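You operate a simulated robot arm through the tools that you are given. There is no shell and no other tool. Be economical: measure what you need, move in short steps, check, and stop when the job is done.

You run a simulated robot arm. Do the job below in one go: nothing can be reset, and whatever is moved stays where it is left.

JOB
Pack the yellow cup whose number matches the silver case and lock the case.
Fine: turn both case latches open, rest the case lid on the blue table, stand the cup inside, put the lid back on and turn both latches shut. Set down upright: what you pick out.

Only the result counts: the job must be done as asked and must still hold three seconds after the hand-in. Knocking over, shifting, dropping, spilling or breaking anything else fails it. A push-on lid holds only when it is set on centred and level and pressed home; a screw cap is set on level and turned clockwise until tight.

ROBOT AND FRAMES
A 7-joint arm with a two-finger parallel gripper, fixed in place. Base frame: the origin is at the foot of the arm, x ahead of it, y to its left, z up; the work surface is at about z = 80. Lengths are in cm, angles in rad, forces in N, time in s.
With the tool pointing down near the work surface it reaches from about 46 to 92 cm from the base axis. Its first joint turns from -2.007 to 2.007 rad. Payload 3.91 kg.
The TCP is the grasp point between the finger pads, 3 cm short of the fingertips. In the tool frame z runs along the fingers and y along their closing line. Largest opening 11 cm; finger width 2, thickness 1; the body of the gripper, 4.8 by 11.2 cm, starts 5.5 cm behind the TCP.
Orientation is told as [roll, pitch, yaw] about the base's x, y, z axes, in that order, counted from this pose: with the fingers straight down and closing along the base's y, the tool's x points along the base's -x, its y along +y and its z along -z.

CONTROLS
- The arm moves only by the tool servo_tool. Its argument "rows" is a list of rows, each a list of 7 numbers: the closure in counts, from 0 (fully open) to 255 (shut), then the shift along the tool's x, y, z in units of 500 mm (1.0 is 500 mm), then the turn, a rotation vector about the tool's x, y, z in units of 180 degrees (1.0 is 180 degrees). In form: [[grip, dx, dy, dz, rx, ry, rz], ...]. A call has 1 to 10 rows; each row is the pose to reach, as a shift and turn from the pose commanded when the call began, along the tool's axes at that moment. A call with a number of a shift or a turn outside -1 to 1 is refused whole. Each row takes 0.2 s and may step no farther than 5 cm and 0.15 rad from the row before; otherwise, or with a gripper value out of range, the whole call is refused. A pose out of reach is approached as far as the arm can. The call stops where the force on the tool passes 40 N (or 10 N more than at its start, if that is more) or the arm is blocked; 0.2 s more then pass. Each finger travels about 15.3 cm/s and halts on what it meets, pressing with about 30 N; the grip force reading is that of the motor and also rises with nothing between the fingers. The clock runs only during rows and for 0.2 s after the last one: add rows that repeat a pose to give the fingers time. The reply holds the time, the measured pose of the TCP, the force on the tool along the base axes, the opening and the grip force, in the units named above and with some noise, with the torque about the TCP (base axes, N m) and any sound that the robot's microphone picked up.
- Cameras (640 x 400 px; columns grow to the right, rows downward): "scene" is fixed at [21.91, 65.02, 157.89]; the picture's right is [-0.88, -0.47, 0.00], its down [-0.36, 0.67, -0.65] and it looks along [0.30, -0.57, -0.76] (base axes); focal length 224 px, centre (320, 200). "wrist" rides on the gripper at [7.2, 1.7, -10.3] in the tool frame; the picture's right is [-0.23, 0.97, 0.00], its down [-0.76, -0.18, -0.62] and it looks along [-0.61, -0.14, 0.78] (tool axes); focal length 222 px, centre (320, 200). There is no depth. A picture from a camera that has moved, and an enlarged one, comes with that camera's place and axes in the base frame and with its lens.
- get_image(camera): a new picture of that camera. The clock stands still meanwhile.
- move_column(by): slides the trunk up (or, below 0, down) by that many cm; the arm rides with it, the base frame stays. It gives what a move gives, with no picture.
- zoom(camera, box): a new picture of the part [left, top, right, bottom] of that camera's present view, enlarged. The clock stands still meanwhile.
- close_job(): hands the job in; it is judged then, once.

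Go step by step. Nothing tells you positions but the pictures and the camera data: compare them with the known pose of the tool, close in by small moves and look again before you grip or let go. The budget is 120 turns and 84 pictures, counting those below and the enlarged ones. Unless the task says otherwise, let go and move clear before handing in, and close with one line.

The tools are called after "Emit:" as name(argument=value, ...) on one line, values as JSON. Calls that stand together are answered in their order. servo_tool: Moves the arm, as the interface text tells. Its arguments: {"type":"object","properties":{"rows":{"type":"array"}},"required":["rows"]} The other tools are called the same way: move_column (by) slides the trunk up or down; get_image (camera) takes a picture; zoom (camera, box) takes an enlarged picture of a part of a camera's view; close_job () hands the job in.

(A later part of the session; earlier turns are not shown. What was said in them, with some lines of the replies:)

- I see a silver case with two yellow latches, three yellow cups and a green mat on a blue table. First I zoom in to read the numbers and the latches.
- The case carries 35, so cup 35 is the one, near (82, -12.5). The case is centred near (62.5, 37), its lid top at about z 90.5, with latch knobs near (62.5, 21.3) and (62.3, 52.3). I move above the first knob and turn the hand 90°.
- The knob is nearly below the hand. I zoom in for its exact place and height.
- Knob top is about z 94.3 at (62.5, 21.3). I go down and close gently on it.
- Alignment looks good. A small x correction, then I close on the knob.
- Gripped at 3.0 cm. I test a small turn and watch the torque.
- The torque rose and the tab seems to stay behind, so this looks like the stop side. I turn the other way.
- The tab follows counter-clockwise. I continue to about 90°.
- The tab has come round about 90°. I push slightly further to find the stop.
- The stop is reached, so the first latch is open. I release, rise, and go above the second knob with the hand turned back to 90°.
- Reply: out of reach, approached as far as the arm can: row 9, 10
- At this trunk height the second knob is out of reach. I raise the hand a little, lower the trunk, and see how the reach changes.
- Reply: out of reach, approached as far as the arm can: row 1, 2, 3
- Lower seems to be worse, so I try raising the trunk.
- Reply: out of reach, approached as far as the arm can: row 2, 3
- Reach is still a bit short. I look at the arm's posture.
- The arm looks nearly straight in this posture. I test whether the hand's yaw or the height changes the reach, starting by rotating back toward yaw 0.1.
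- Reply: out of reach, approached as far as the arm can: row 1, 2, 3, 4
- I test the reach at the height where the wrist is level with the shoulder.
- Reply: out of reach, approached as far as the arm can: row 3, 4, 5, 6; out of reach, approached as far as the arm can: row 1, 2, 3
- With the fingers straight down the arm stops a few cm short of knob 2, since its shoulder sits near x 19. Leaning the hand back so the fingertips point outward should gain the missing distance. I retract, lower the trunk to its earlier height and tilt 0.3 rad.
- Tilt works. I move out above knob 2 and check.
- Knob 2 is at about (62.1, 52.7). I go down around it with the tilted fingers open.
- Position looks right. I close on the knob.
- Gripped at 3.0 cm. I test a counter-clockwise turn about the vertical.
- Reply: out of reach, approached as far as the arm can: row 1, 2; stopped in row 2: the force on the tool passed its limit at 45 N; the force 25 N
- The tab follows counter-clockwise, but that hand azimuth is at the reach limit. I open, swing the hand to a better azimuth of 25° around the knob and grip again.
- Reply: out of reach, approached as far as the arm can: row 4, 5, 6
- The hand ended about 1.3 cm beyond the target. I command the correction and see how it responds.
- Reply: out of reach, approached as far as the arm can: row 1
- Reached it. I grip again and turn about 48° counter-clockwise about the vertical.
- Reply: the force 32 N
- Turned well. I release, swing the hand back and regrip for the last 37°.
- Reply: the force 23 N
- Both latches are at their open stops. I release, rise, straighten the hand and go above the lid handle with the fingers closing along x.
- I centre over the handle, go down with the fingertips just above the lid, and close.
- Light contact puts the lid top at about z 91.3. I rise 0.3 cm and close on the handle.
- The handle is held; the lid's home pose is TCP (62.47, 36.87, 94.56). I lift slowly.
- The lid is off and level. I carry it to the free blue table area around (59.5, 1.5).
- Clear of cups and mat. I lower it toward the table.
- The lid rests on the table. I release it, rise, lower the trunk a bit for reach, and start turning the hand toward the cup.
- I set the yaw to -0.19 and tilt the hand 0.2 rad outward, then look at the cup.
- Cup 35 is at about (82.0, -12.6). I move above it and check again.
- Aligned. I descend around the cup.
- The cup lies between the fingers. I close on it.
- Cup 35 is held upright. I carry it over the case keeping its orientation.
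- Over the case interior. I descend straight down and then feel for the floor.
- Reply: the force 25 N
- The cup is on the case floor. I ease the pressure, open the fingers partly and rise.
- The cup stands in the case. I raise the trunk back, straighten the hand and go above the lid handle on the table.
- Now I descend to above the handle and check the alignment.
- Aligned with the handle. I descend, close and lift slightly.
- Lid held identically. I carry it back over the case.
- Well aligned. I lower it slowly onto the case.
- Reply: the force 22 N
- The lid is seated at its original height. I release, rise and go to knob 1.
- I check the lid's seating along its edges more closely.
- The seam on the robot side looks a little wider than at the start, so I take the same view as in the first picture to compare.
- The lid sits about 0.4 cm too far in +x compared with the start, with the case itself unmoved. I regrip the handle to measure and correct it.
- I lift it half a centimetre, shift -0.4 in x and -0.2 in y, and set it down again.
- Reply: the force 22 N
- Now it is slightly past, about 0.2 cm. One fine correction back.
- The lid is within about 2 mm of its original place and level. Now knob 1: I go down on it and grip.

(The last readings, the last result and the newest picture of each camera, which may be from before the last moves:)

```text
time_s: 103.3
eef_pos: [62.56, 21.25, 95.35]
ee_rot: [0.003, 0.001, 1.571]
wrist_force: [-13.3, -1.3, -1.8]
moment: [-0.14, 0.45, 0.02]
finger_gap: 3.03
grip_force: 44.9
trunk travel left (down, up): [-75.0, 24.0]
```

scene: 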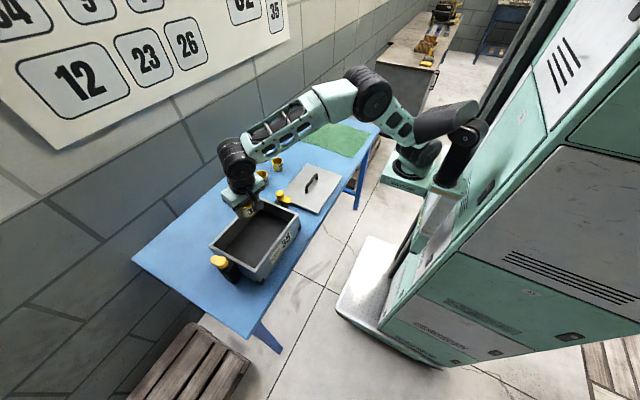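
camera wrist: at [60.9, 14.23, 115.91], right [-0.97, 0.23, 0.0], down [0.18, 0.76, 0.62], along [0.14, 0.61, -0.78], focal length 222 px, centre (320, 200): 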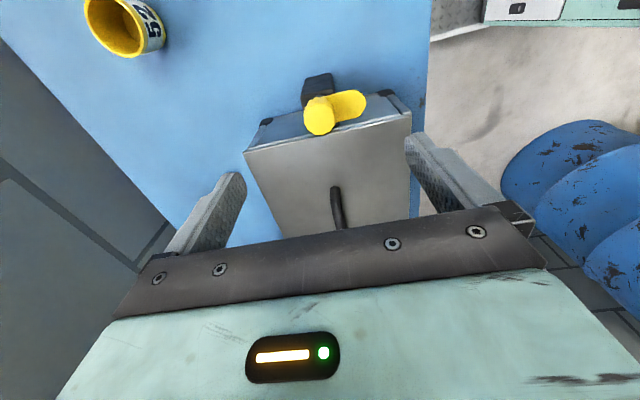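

Gripped. I turn clockwise about 85° first.

Emit:
servo_tool(rows=[[255, 0, 0.003, 0, 0, 0, 0.047], [255, 0, 0.003, 0, 0, 0, 0.094], [255, 0, 0.003, 0, 0, 0, 0.141], [255, 0, 0.003, 0, 0, 0, 0.188], [255, 0, 0.003, 0, 0, 0, 0.235], [255, 0, 0.003, 0, 0, 0, 0.282], [255, 0, 0.003, 0, 0, 0, 0.329], [255, 0, 0.003, 0, 0, 0, 0.376], [255, 0, 0.003, 0, 0, 0, 0.423], [255, 0, 0.003, 0, 0, 0, 0.47]])

Emit:
servo_tool(rows=[[255, 0, 0, 0, 0, 0, 0.025], [255, 0, 0, 0, 0, 0, 0.05], [255, 0, 0, 0, 0, 0, 0.065], [255, 0, 0, 0, 0, 0, 0.065]])

Emit:
zoom(camera="scene", box=[239, 160, 319, 210])

```text
time_s: 105.5
eef_pos: [62.47, 21.45, 95.45]
ee_rot: [0.0, -0.002, 0.093]
wrist_force: [2.0, -5.1, 7.6]
moment: [-0.11, 0.08, -0.05]
finger_gap: 3.01
grip_force: 45.3
trunk travel left (down, up): [-75.0, 24.0]
```

```text
time_s: 106.5
eef_pos: [62.38, 21.39, 95.38]
ee_rot: [0.001, 0.0, -0.111]
wrist_force: [1.5, -4.6, 10.8]
moment: [-0.15, 0.08, 0.27]
finger_gap: 3.01
grip_force: 44.9
trunk travel left (down, up): [-75.0, 24.0]
```

```text
8.00 times, centred on (279, 185) of scene
camera zoom: at [21.91, 65.02, 157.89], right [-0.88, -0.47, 0.0], down [-0.36, 0.67, -0.65], along [0.3, -0.57, -0.76], focal length 1796 px, centre (648, 320)
```

zoom: 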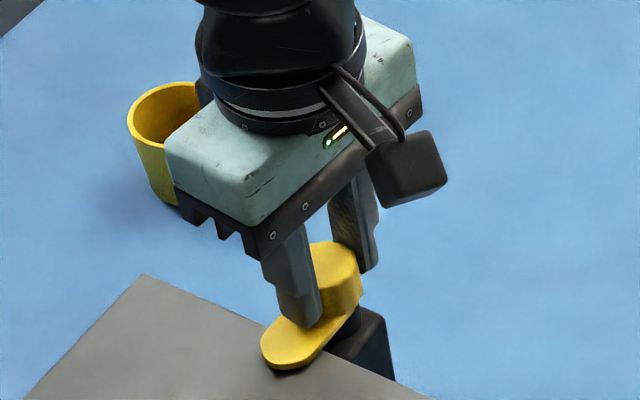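

The tab is back over the lid. A small extra turn confirms the stop.

Emit:
servo_tool(rows=[[255, 0, 0, 0, 0, 0, 0.02], [255, 0, 0, 0, 0, 0, 0.03], [255, 0, 0, 0, 0, 0, 0.03]])

```text
time_s: 107.3
eef_pos: [62.35, 21.42, 95.33]
ee_rot: [0.0, 0.002, -0.207]
wrist_force: [0.3, -6.1, 9.4]
moment: [-0.18, -0.1, 0.6]
finger_gap: 3.03
grip_force: 44.8
trunk travel left (down, up): [-75.0, 24.0]
```

Stop reached; latch 1 is shut. I release and go toward knob 2.

Emit:
servo_tool(rows=[[120, 0, 0, 0, 0, 0, 0], [0, 0, 0, 0, 0, 0, 0], [0, 0, 0, 0, 0, 0, 0], [0, 0, 0, -0.08, 0, 0, 0], [0, 0, 0, -0.16, 0, 0, 0], [0, 0, 0, -0.2, 0, 0, 0]])

Emit:
servo_tool(rows=[[0, 0.0175, 0.0405, 0, 0, 0, -0.0475], [0, 0.035, 0.081, 0, 0, 0, -0.095], [0, 0.0525, 0.1215, 0, 0, 0, -0.1425], [0, 0.07, 0.162, 0, 0, 0, -0.19], [0, 0.0875, 0.2025, 0, 0, 0, -0.2375], [0, 0.105, 0.243, 0, 0, 0, -0.285], [0, 0.1225, 0.2835, 0, 0, 0, -0.3325], [0, 0.14, 0.324, 0, 0, 0, -0.38], [0, 0.1575, 0.3645, 0, 0, 0, -0.4275], [0, 0.175, 0.405, 0, 0, 0, -0.475]])

Emit:
servo_tool(rows=[[0, 0, 0, 0, 0, -0.032, 0], [0, 0, 0, 0, 0, -0.064, 0], [0, 0, 0, 0, 0, -0.0955, 0], [0, 0, 0, 0, 0, -0.0955, 0]])

```text
time_s: 108.7
eef_pos: [62.22, 21.48, 105.28]
ee_rot: [0.0, 0.002, -0.204]
wrist_force: [0.8, 0.2, -0.5]
moment: [0.02, 0.02, -0.02]
finger_gap: 10.97
grip_force: 0.1
trunk travel left (down, up): [-75.0, 24.0]
```

```text
time_s: 110.9
eef_pos: [57.79, 43.01, 105.35]
ee_rot: [0.001, -0.001, 1.29]
wrist_force: [0.2, 0.3, 0.1]
moment: [0.0, 0.0, 0.01]
finger_gap: 11.02
grip_force: 0.0
trunk travel left (down, up): [-75.0, 24.0]
```

```text
time_s: 111.9
eef_pos: [57.87, 43.1, 105.33]
ee_rot: [0.0, -0.302, 1.289]
wrist_force: [-0.4, -0.3, -0.7]
moment: [0.0, 0.02, -0.01]
finger_gap: 10.99
grip_force: 0.0
trunk travel left (down, up): [-75.0, 24.0]
```

I move out above knob 2 and verify.

Emit:
servo_tool(rows=[[0, -0.058, -0.0106, 0.027, 0, 0, 0], [0, -0.116, -0.0212, 0.054, 0, 0, 0], [0, -0.174, -0.0318, 0.0814, 0, 0, 0], [0, -0.174, -0.0318, 0.0814, 0, 0, 0]])

Emit:
zoom(camera="wrist", box=[160, 60, 480, 260])

```text
time_s: 112.9
eef_pos: [62.31, 51.64, 103.9]
ee_rot: [-0.001, -0.3, 1.288]
wrist_force: [0.2, -0.5, 0.0]
moment: [0.02, 0.01, -0.02]
finger_gap: 11.02
grip_force: 0.1
trunk travel left (down, up): [-75.0, 24.0]
```

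```text
2.00 times, centred on (320, 160) of wrist
camera zoom: at [57.87, 42.55, 111.71], right [-0.87, 0.48, 0.07], down [0.32, 0.47, 0.82], along [0.36, 0.74, -0.57], focal length 444 px, centre (320, 280)
```

zoom: 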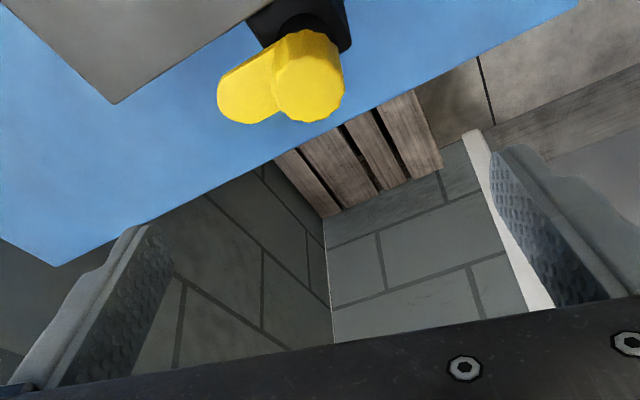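

Knob 2 is located at (62.3, 52.4). I descend and grip.

Emit:
servo_tool(rows=[[0, 0.018, 0.0046, 0.06, 0, 0, 0], [0, 0.036, 0.0046, 0.12, 0, 0, 0], [0, 0.0476, 0.0046, 0.159, 0, 0, 0], [0, 0.0476, 0.0046, 0.159, 0, 0, 0]])

Emit:
servo_tool(rows=[[120, 0, 0, 0, 0, 0, 0], [220, 0, 0, 0, 0, 0, 0], [255, 0, 0, 0, 0, 0, 0], [255, 0, 0, 0, 0, 0, 0]])

Emit:
zoom(camera="wrist", box=[160, 60, 480, 260])

```text
time_s: 113.9
eef_pos: [61.95, 51.73, 95.42]
ee_rot: [0.0, -0.3, 1.287]
wrist_force: [-0.2, -0.9, -0.1]
moment: [-0.01, 0.01, 0.02]
finger_gap: 11.01
grip_force: 0.0
trunk travel left (down, up): [-75.0, 24.0]
```

```text
time_s: 114.9
eef_pos: [62.24, 51.77, 95.47]
ee_rot: [-0.005, -0.301, 1.287]
wrist_force: [16.9, -2.2, -3.0]
moment: [0.03, -0.68, -0.19]
finger_gap: 3.05
grip_force: 45.4
trunk travel left (down, up): [-75.0, 24.0]
```

```text
2.00 times, centred on (320, 160) of wrist
camera zoom: at [57.87, 42.59, 103.17], right [-0.87, 0.48, 0.06], down [0.32, 0.47, 0.82], along [0.37, 0.74, -0.57], focal length 444 px, centre (320, 280)
```

zoom: 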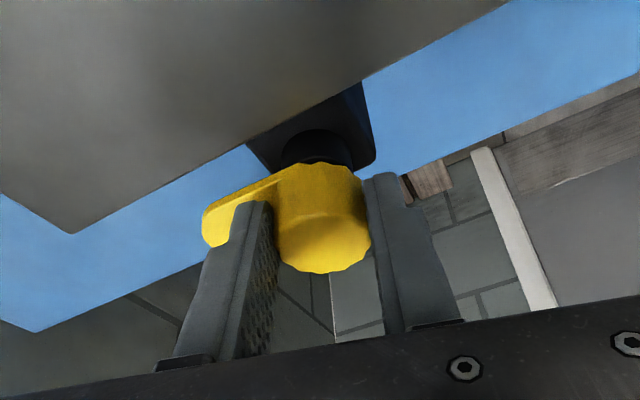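

Gripped. I turn clockwise 48°.

Emit:
servo_tool(rows=[[255, -0.0011, -0.0021, 0.0003, 0.01324, 0, 0.04256], [255, -0.0014, -0.0005, 0.0004, 0.02648, 0, 0.08512], [255, -0.002, 0.0011, 0.0006, 0.03972, 0, 0.12768], [255, -0.0028, 0.0026, 0.0008, 0.05296, 0, 0.17024], [255, -0.0037, 0.0039, 0.0011, 0.0662, 0, 0.2128], [255, -0.0048, 0.0051, 0.0015, 0.07944, 0, 0.25536]])

```text
time_s: 116.3
eef_pos: [61.6, 52.25, 95.49]
ee_rot: [-0.002, -0.299, 0.445]
wrist_force: [6.1, -3.7, -11.5]
moment: [-0.18, -0.35, -0.08]
finger_gap: 3.04
grip_force: 44.4
trunk travel left (down, up): [-75.0, 24.0]
```

I release, swing back and regrip for the rest.

Emit:
servo_tool(rows=[[120, 0, 0, 0, 0, 0, 0], [0, 0, 0, 0, 0, 0, 0], [0, 0, 0, 0, 0, 0, 0], [0, -0.0001, -0.0017, 0, -0.01324, 0, -0.04256], [0, -0.0004, -0.0033, 0.0001, -0.02648, 0, -0.08512], [0, -0.001, -0.0049, 0.0003, -0.03972, 0, -0.12768], [0, -0.0018, -0.0064, 0.0005, -0.05296, 0, -0.17024], [0, -0.0027, -0.0077, 0.0008, -0.0662, 0, -0.2128], [0, -0.0038, -0.0089, 0.0012, -0.07944, 0, -0.25536], [0, -0.0038, -0.0089, 0.0012, -0.07944, 0, -0.25536]])

Emit:
servo_tool(rows=[[120, 0, 0, 0, 0, 0, 0], [220, 0, 0, 0, 0, 0, 0], [255, 0, 0, 0, 0, 0, 0], [255, 0, 0, 0, 0, 0, 0]])

Emit:
zoom(camera="wrist", box=[160, 60, 480, 260])

```text
time_s: 118.5
eef_pos: [62.08, 51.76, 95.73]
ee_rot: [0.0, -0.299, 1.29]
wrist_force: [0.0, -0.4, -0.5]
moment: [-0.03, 0.0, 0.01]
finger_gap: 11.02
grip_force: 0.0
trunk travel left (down, up): [-75.0, 24.0]
```

```text
time_s: 119.5
eef_pos: [62.27, 51.82, 95.67]
ee_rot: [-0.001, -0.301, 1.289]
wrist_force: [9.9, -1.9, -1.2]
moment: [0.12, -0.36, -0.09]
finger_gap: 3.01
grip_force: 44.6
trunk travel left (down, up): [-75.0, 24.0]
```

```text
2.00 times, centred on (320, 160) of wrist
camera zoom: at [57.93, 42.7, 103.36], right [-0.87, 0.48, 0.07], down [0.32, 0.47, 0.82], along [0.36, 0.74, -0.57], focal length 444 px, centre (320, 280)
```

zoom: 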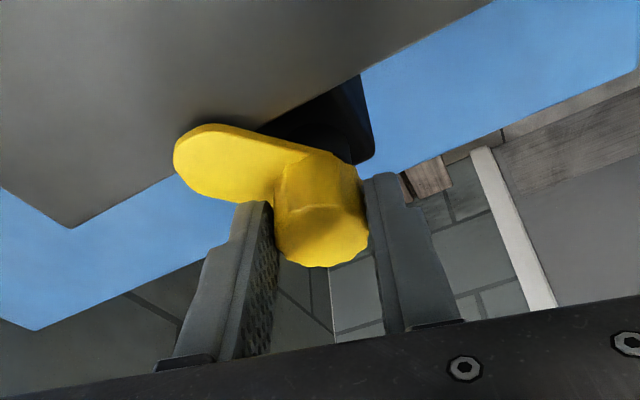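

The tab has come 48°. I turn the remaining part to the stop.

Emit:
servo_tool(rows=[[255, -0.0006, 0, 0.0002, 0.01324, 0, 0.04256], [255, -0.0009, 0.0014, 0.0003, 0.02648, 0, 0.08512], [255, -0.0015, 0.003, 0.0005, 0.03972, 0, 0.12768], [255, -0.0023, 0.0045, 0.0007, 0.05296, 0, 0.17024], [255, -0.0032, 0.0058, 0.001, 0.0662, 0, 0.2128], [255, -0.0043, 0.007, 0.0014, 0.07944, 0, 0.25536], [255, -0.0043, 0.007, 0.0014, 0.07944, 0, 0.25536]])

Emit:
zoom(camera="wrist", box=[160, 60, 480, 260])

```text
time_s: 121.1
eef_pos: [61.74, 52.27, 95.73]
ee_rot: [0.0, -0.3, 0.449]
wrist_force: [-1.9, 1.1, -0.7]
moment: [0.29, -0.22, 0.58]
finger_gap: 3.02
grip_force: 45.2
trunk travel left (down, up): [-75.0, 24.0]
```

```text
2.00 times, centred on (320, 160) of wrist
camera zoom: at [52.13, 49.45, 103.37], right [-0.23, 0.97, 0.07], down [0.57, 0.07, 0.82], along [0.79, 0.22, -0.57], focal length 444 px, centre (320, 280)
```

zoom: 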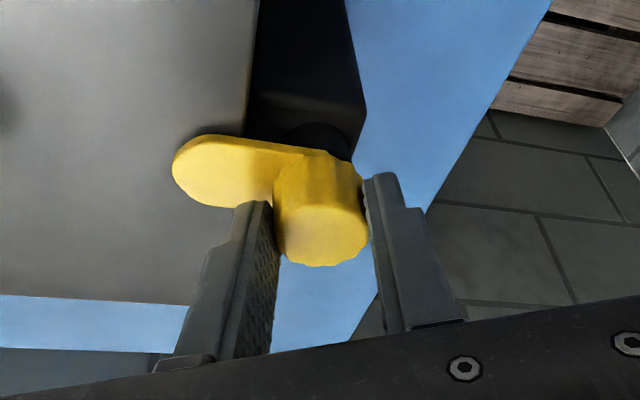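

Torque 0.58 shows the stop. I release, rise clear and take a last look at everything.

Emit:
servo_tool(rows=[[120, 0, 0, 0, 0, 0, 0], [0, 0, 0, 0, 0, 0, 0], [0, 0, 0, 0, 0, 0, 0], [0, -0.025, 0, -0.08, 0, 0, 0], [0, -0.05, 0, -0.16, 0, 0, 0], [0, -0.075, 0, -0.24, 0, 0, 0], [0, -0.075, 0, -0.3, 0, 0, 0], [0, -0.03, -0.05, -0.36, 0, 0, 0], [0, 0.05, -0.09, -0.38, 0, 0, 0], [0, 0.13, -0.13, -0.38, 0, 0, 0]])

Emit:
servo_tool(rows=[[0, 0.06, -0.07, -0.02, 0, 0, 0], [0, 0.12, -0.14, -0.04, 0, 0, 0], [0, 0.15, -0.22, -0.06, 0, 0, 0], [0, 0.15, -0.3, -0.06, 0, 0, 0]])

Emit:
zoom(camera="scene", box=[190, 180, 320, 290])

Emit:
get_image(camera="scene")

```text
time_s: 123.3
eef_pos: [54.02, 41.25, 112.06]
ee_rot: [-0.001, -0.302, 0.449]
wrist_force: [-0.1, 0.5, 0.4]
moment: [-0.01, 0.02, 0.04]
finger_gap: 10.99
grip_force: 0.1
trunk travel left (down, up): [-75.0, 24.0]
```

```text
time_s: 124.3
eef_pos: [53.23, 24.3, 112.84]
ee_rot: [-0.001, -0.304, 0.45]
wrist_force: [-0.6, 0.7, 0.0]
moment: [-0.04, -0.02, -0.01]
finger_gap: 11.0
grip_force: 0.1
trunk travel left (down, up): [-75.0, 24.0]
```

```text
3.64 times, centred on (255, 235) of scene
camera zoom: at [21.91, 65.02, 157.89], right [-0.88, -0.47, 0.0], down [-0.36, 0.67, -0.65], along [0.3, -0.57, -0.76], focal length 816 px, centre (556, 73)
```

zoom: 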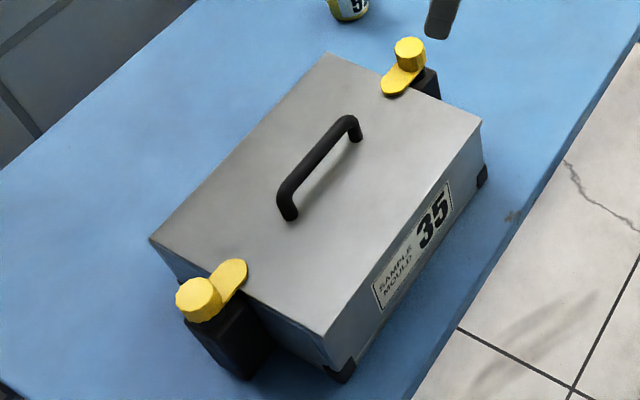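

```text
12 pictures are left
```

scene: 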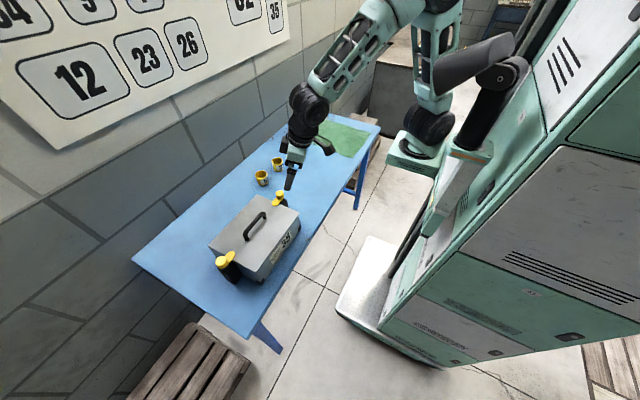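

Both latch tabs lie over the lid just as they did at the start, the lid is seated, and the other two cups are where they were. The hand is clear, so I hand the job in.

Emit:
close_job()

```text
The job is handed in.
```

I packed yellow cup 35 upright in the silver case, put the lid back on, turned both latches shut and handed the job in. The lid sits within about 3 mm of where it started.
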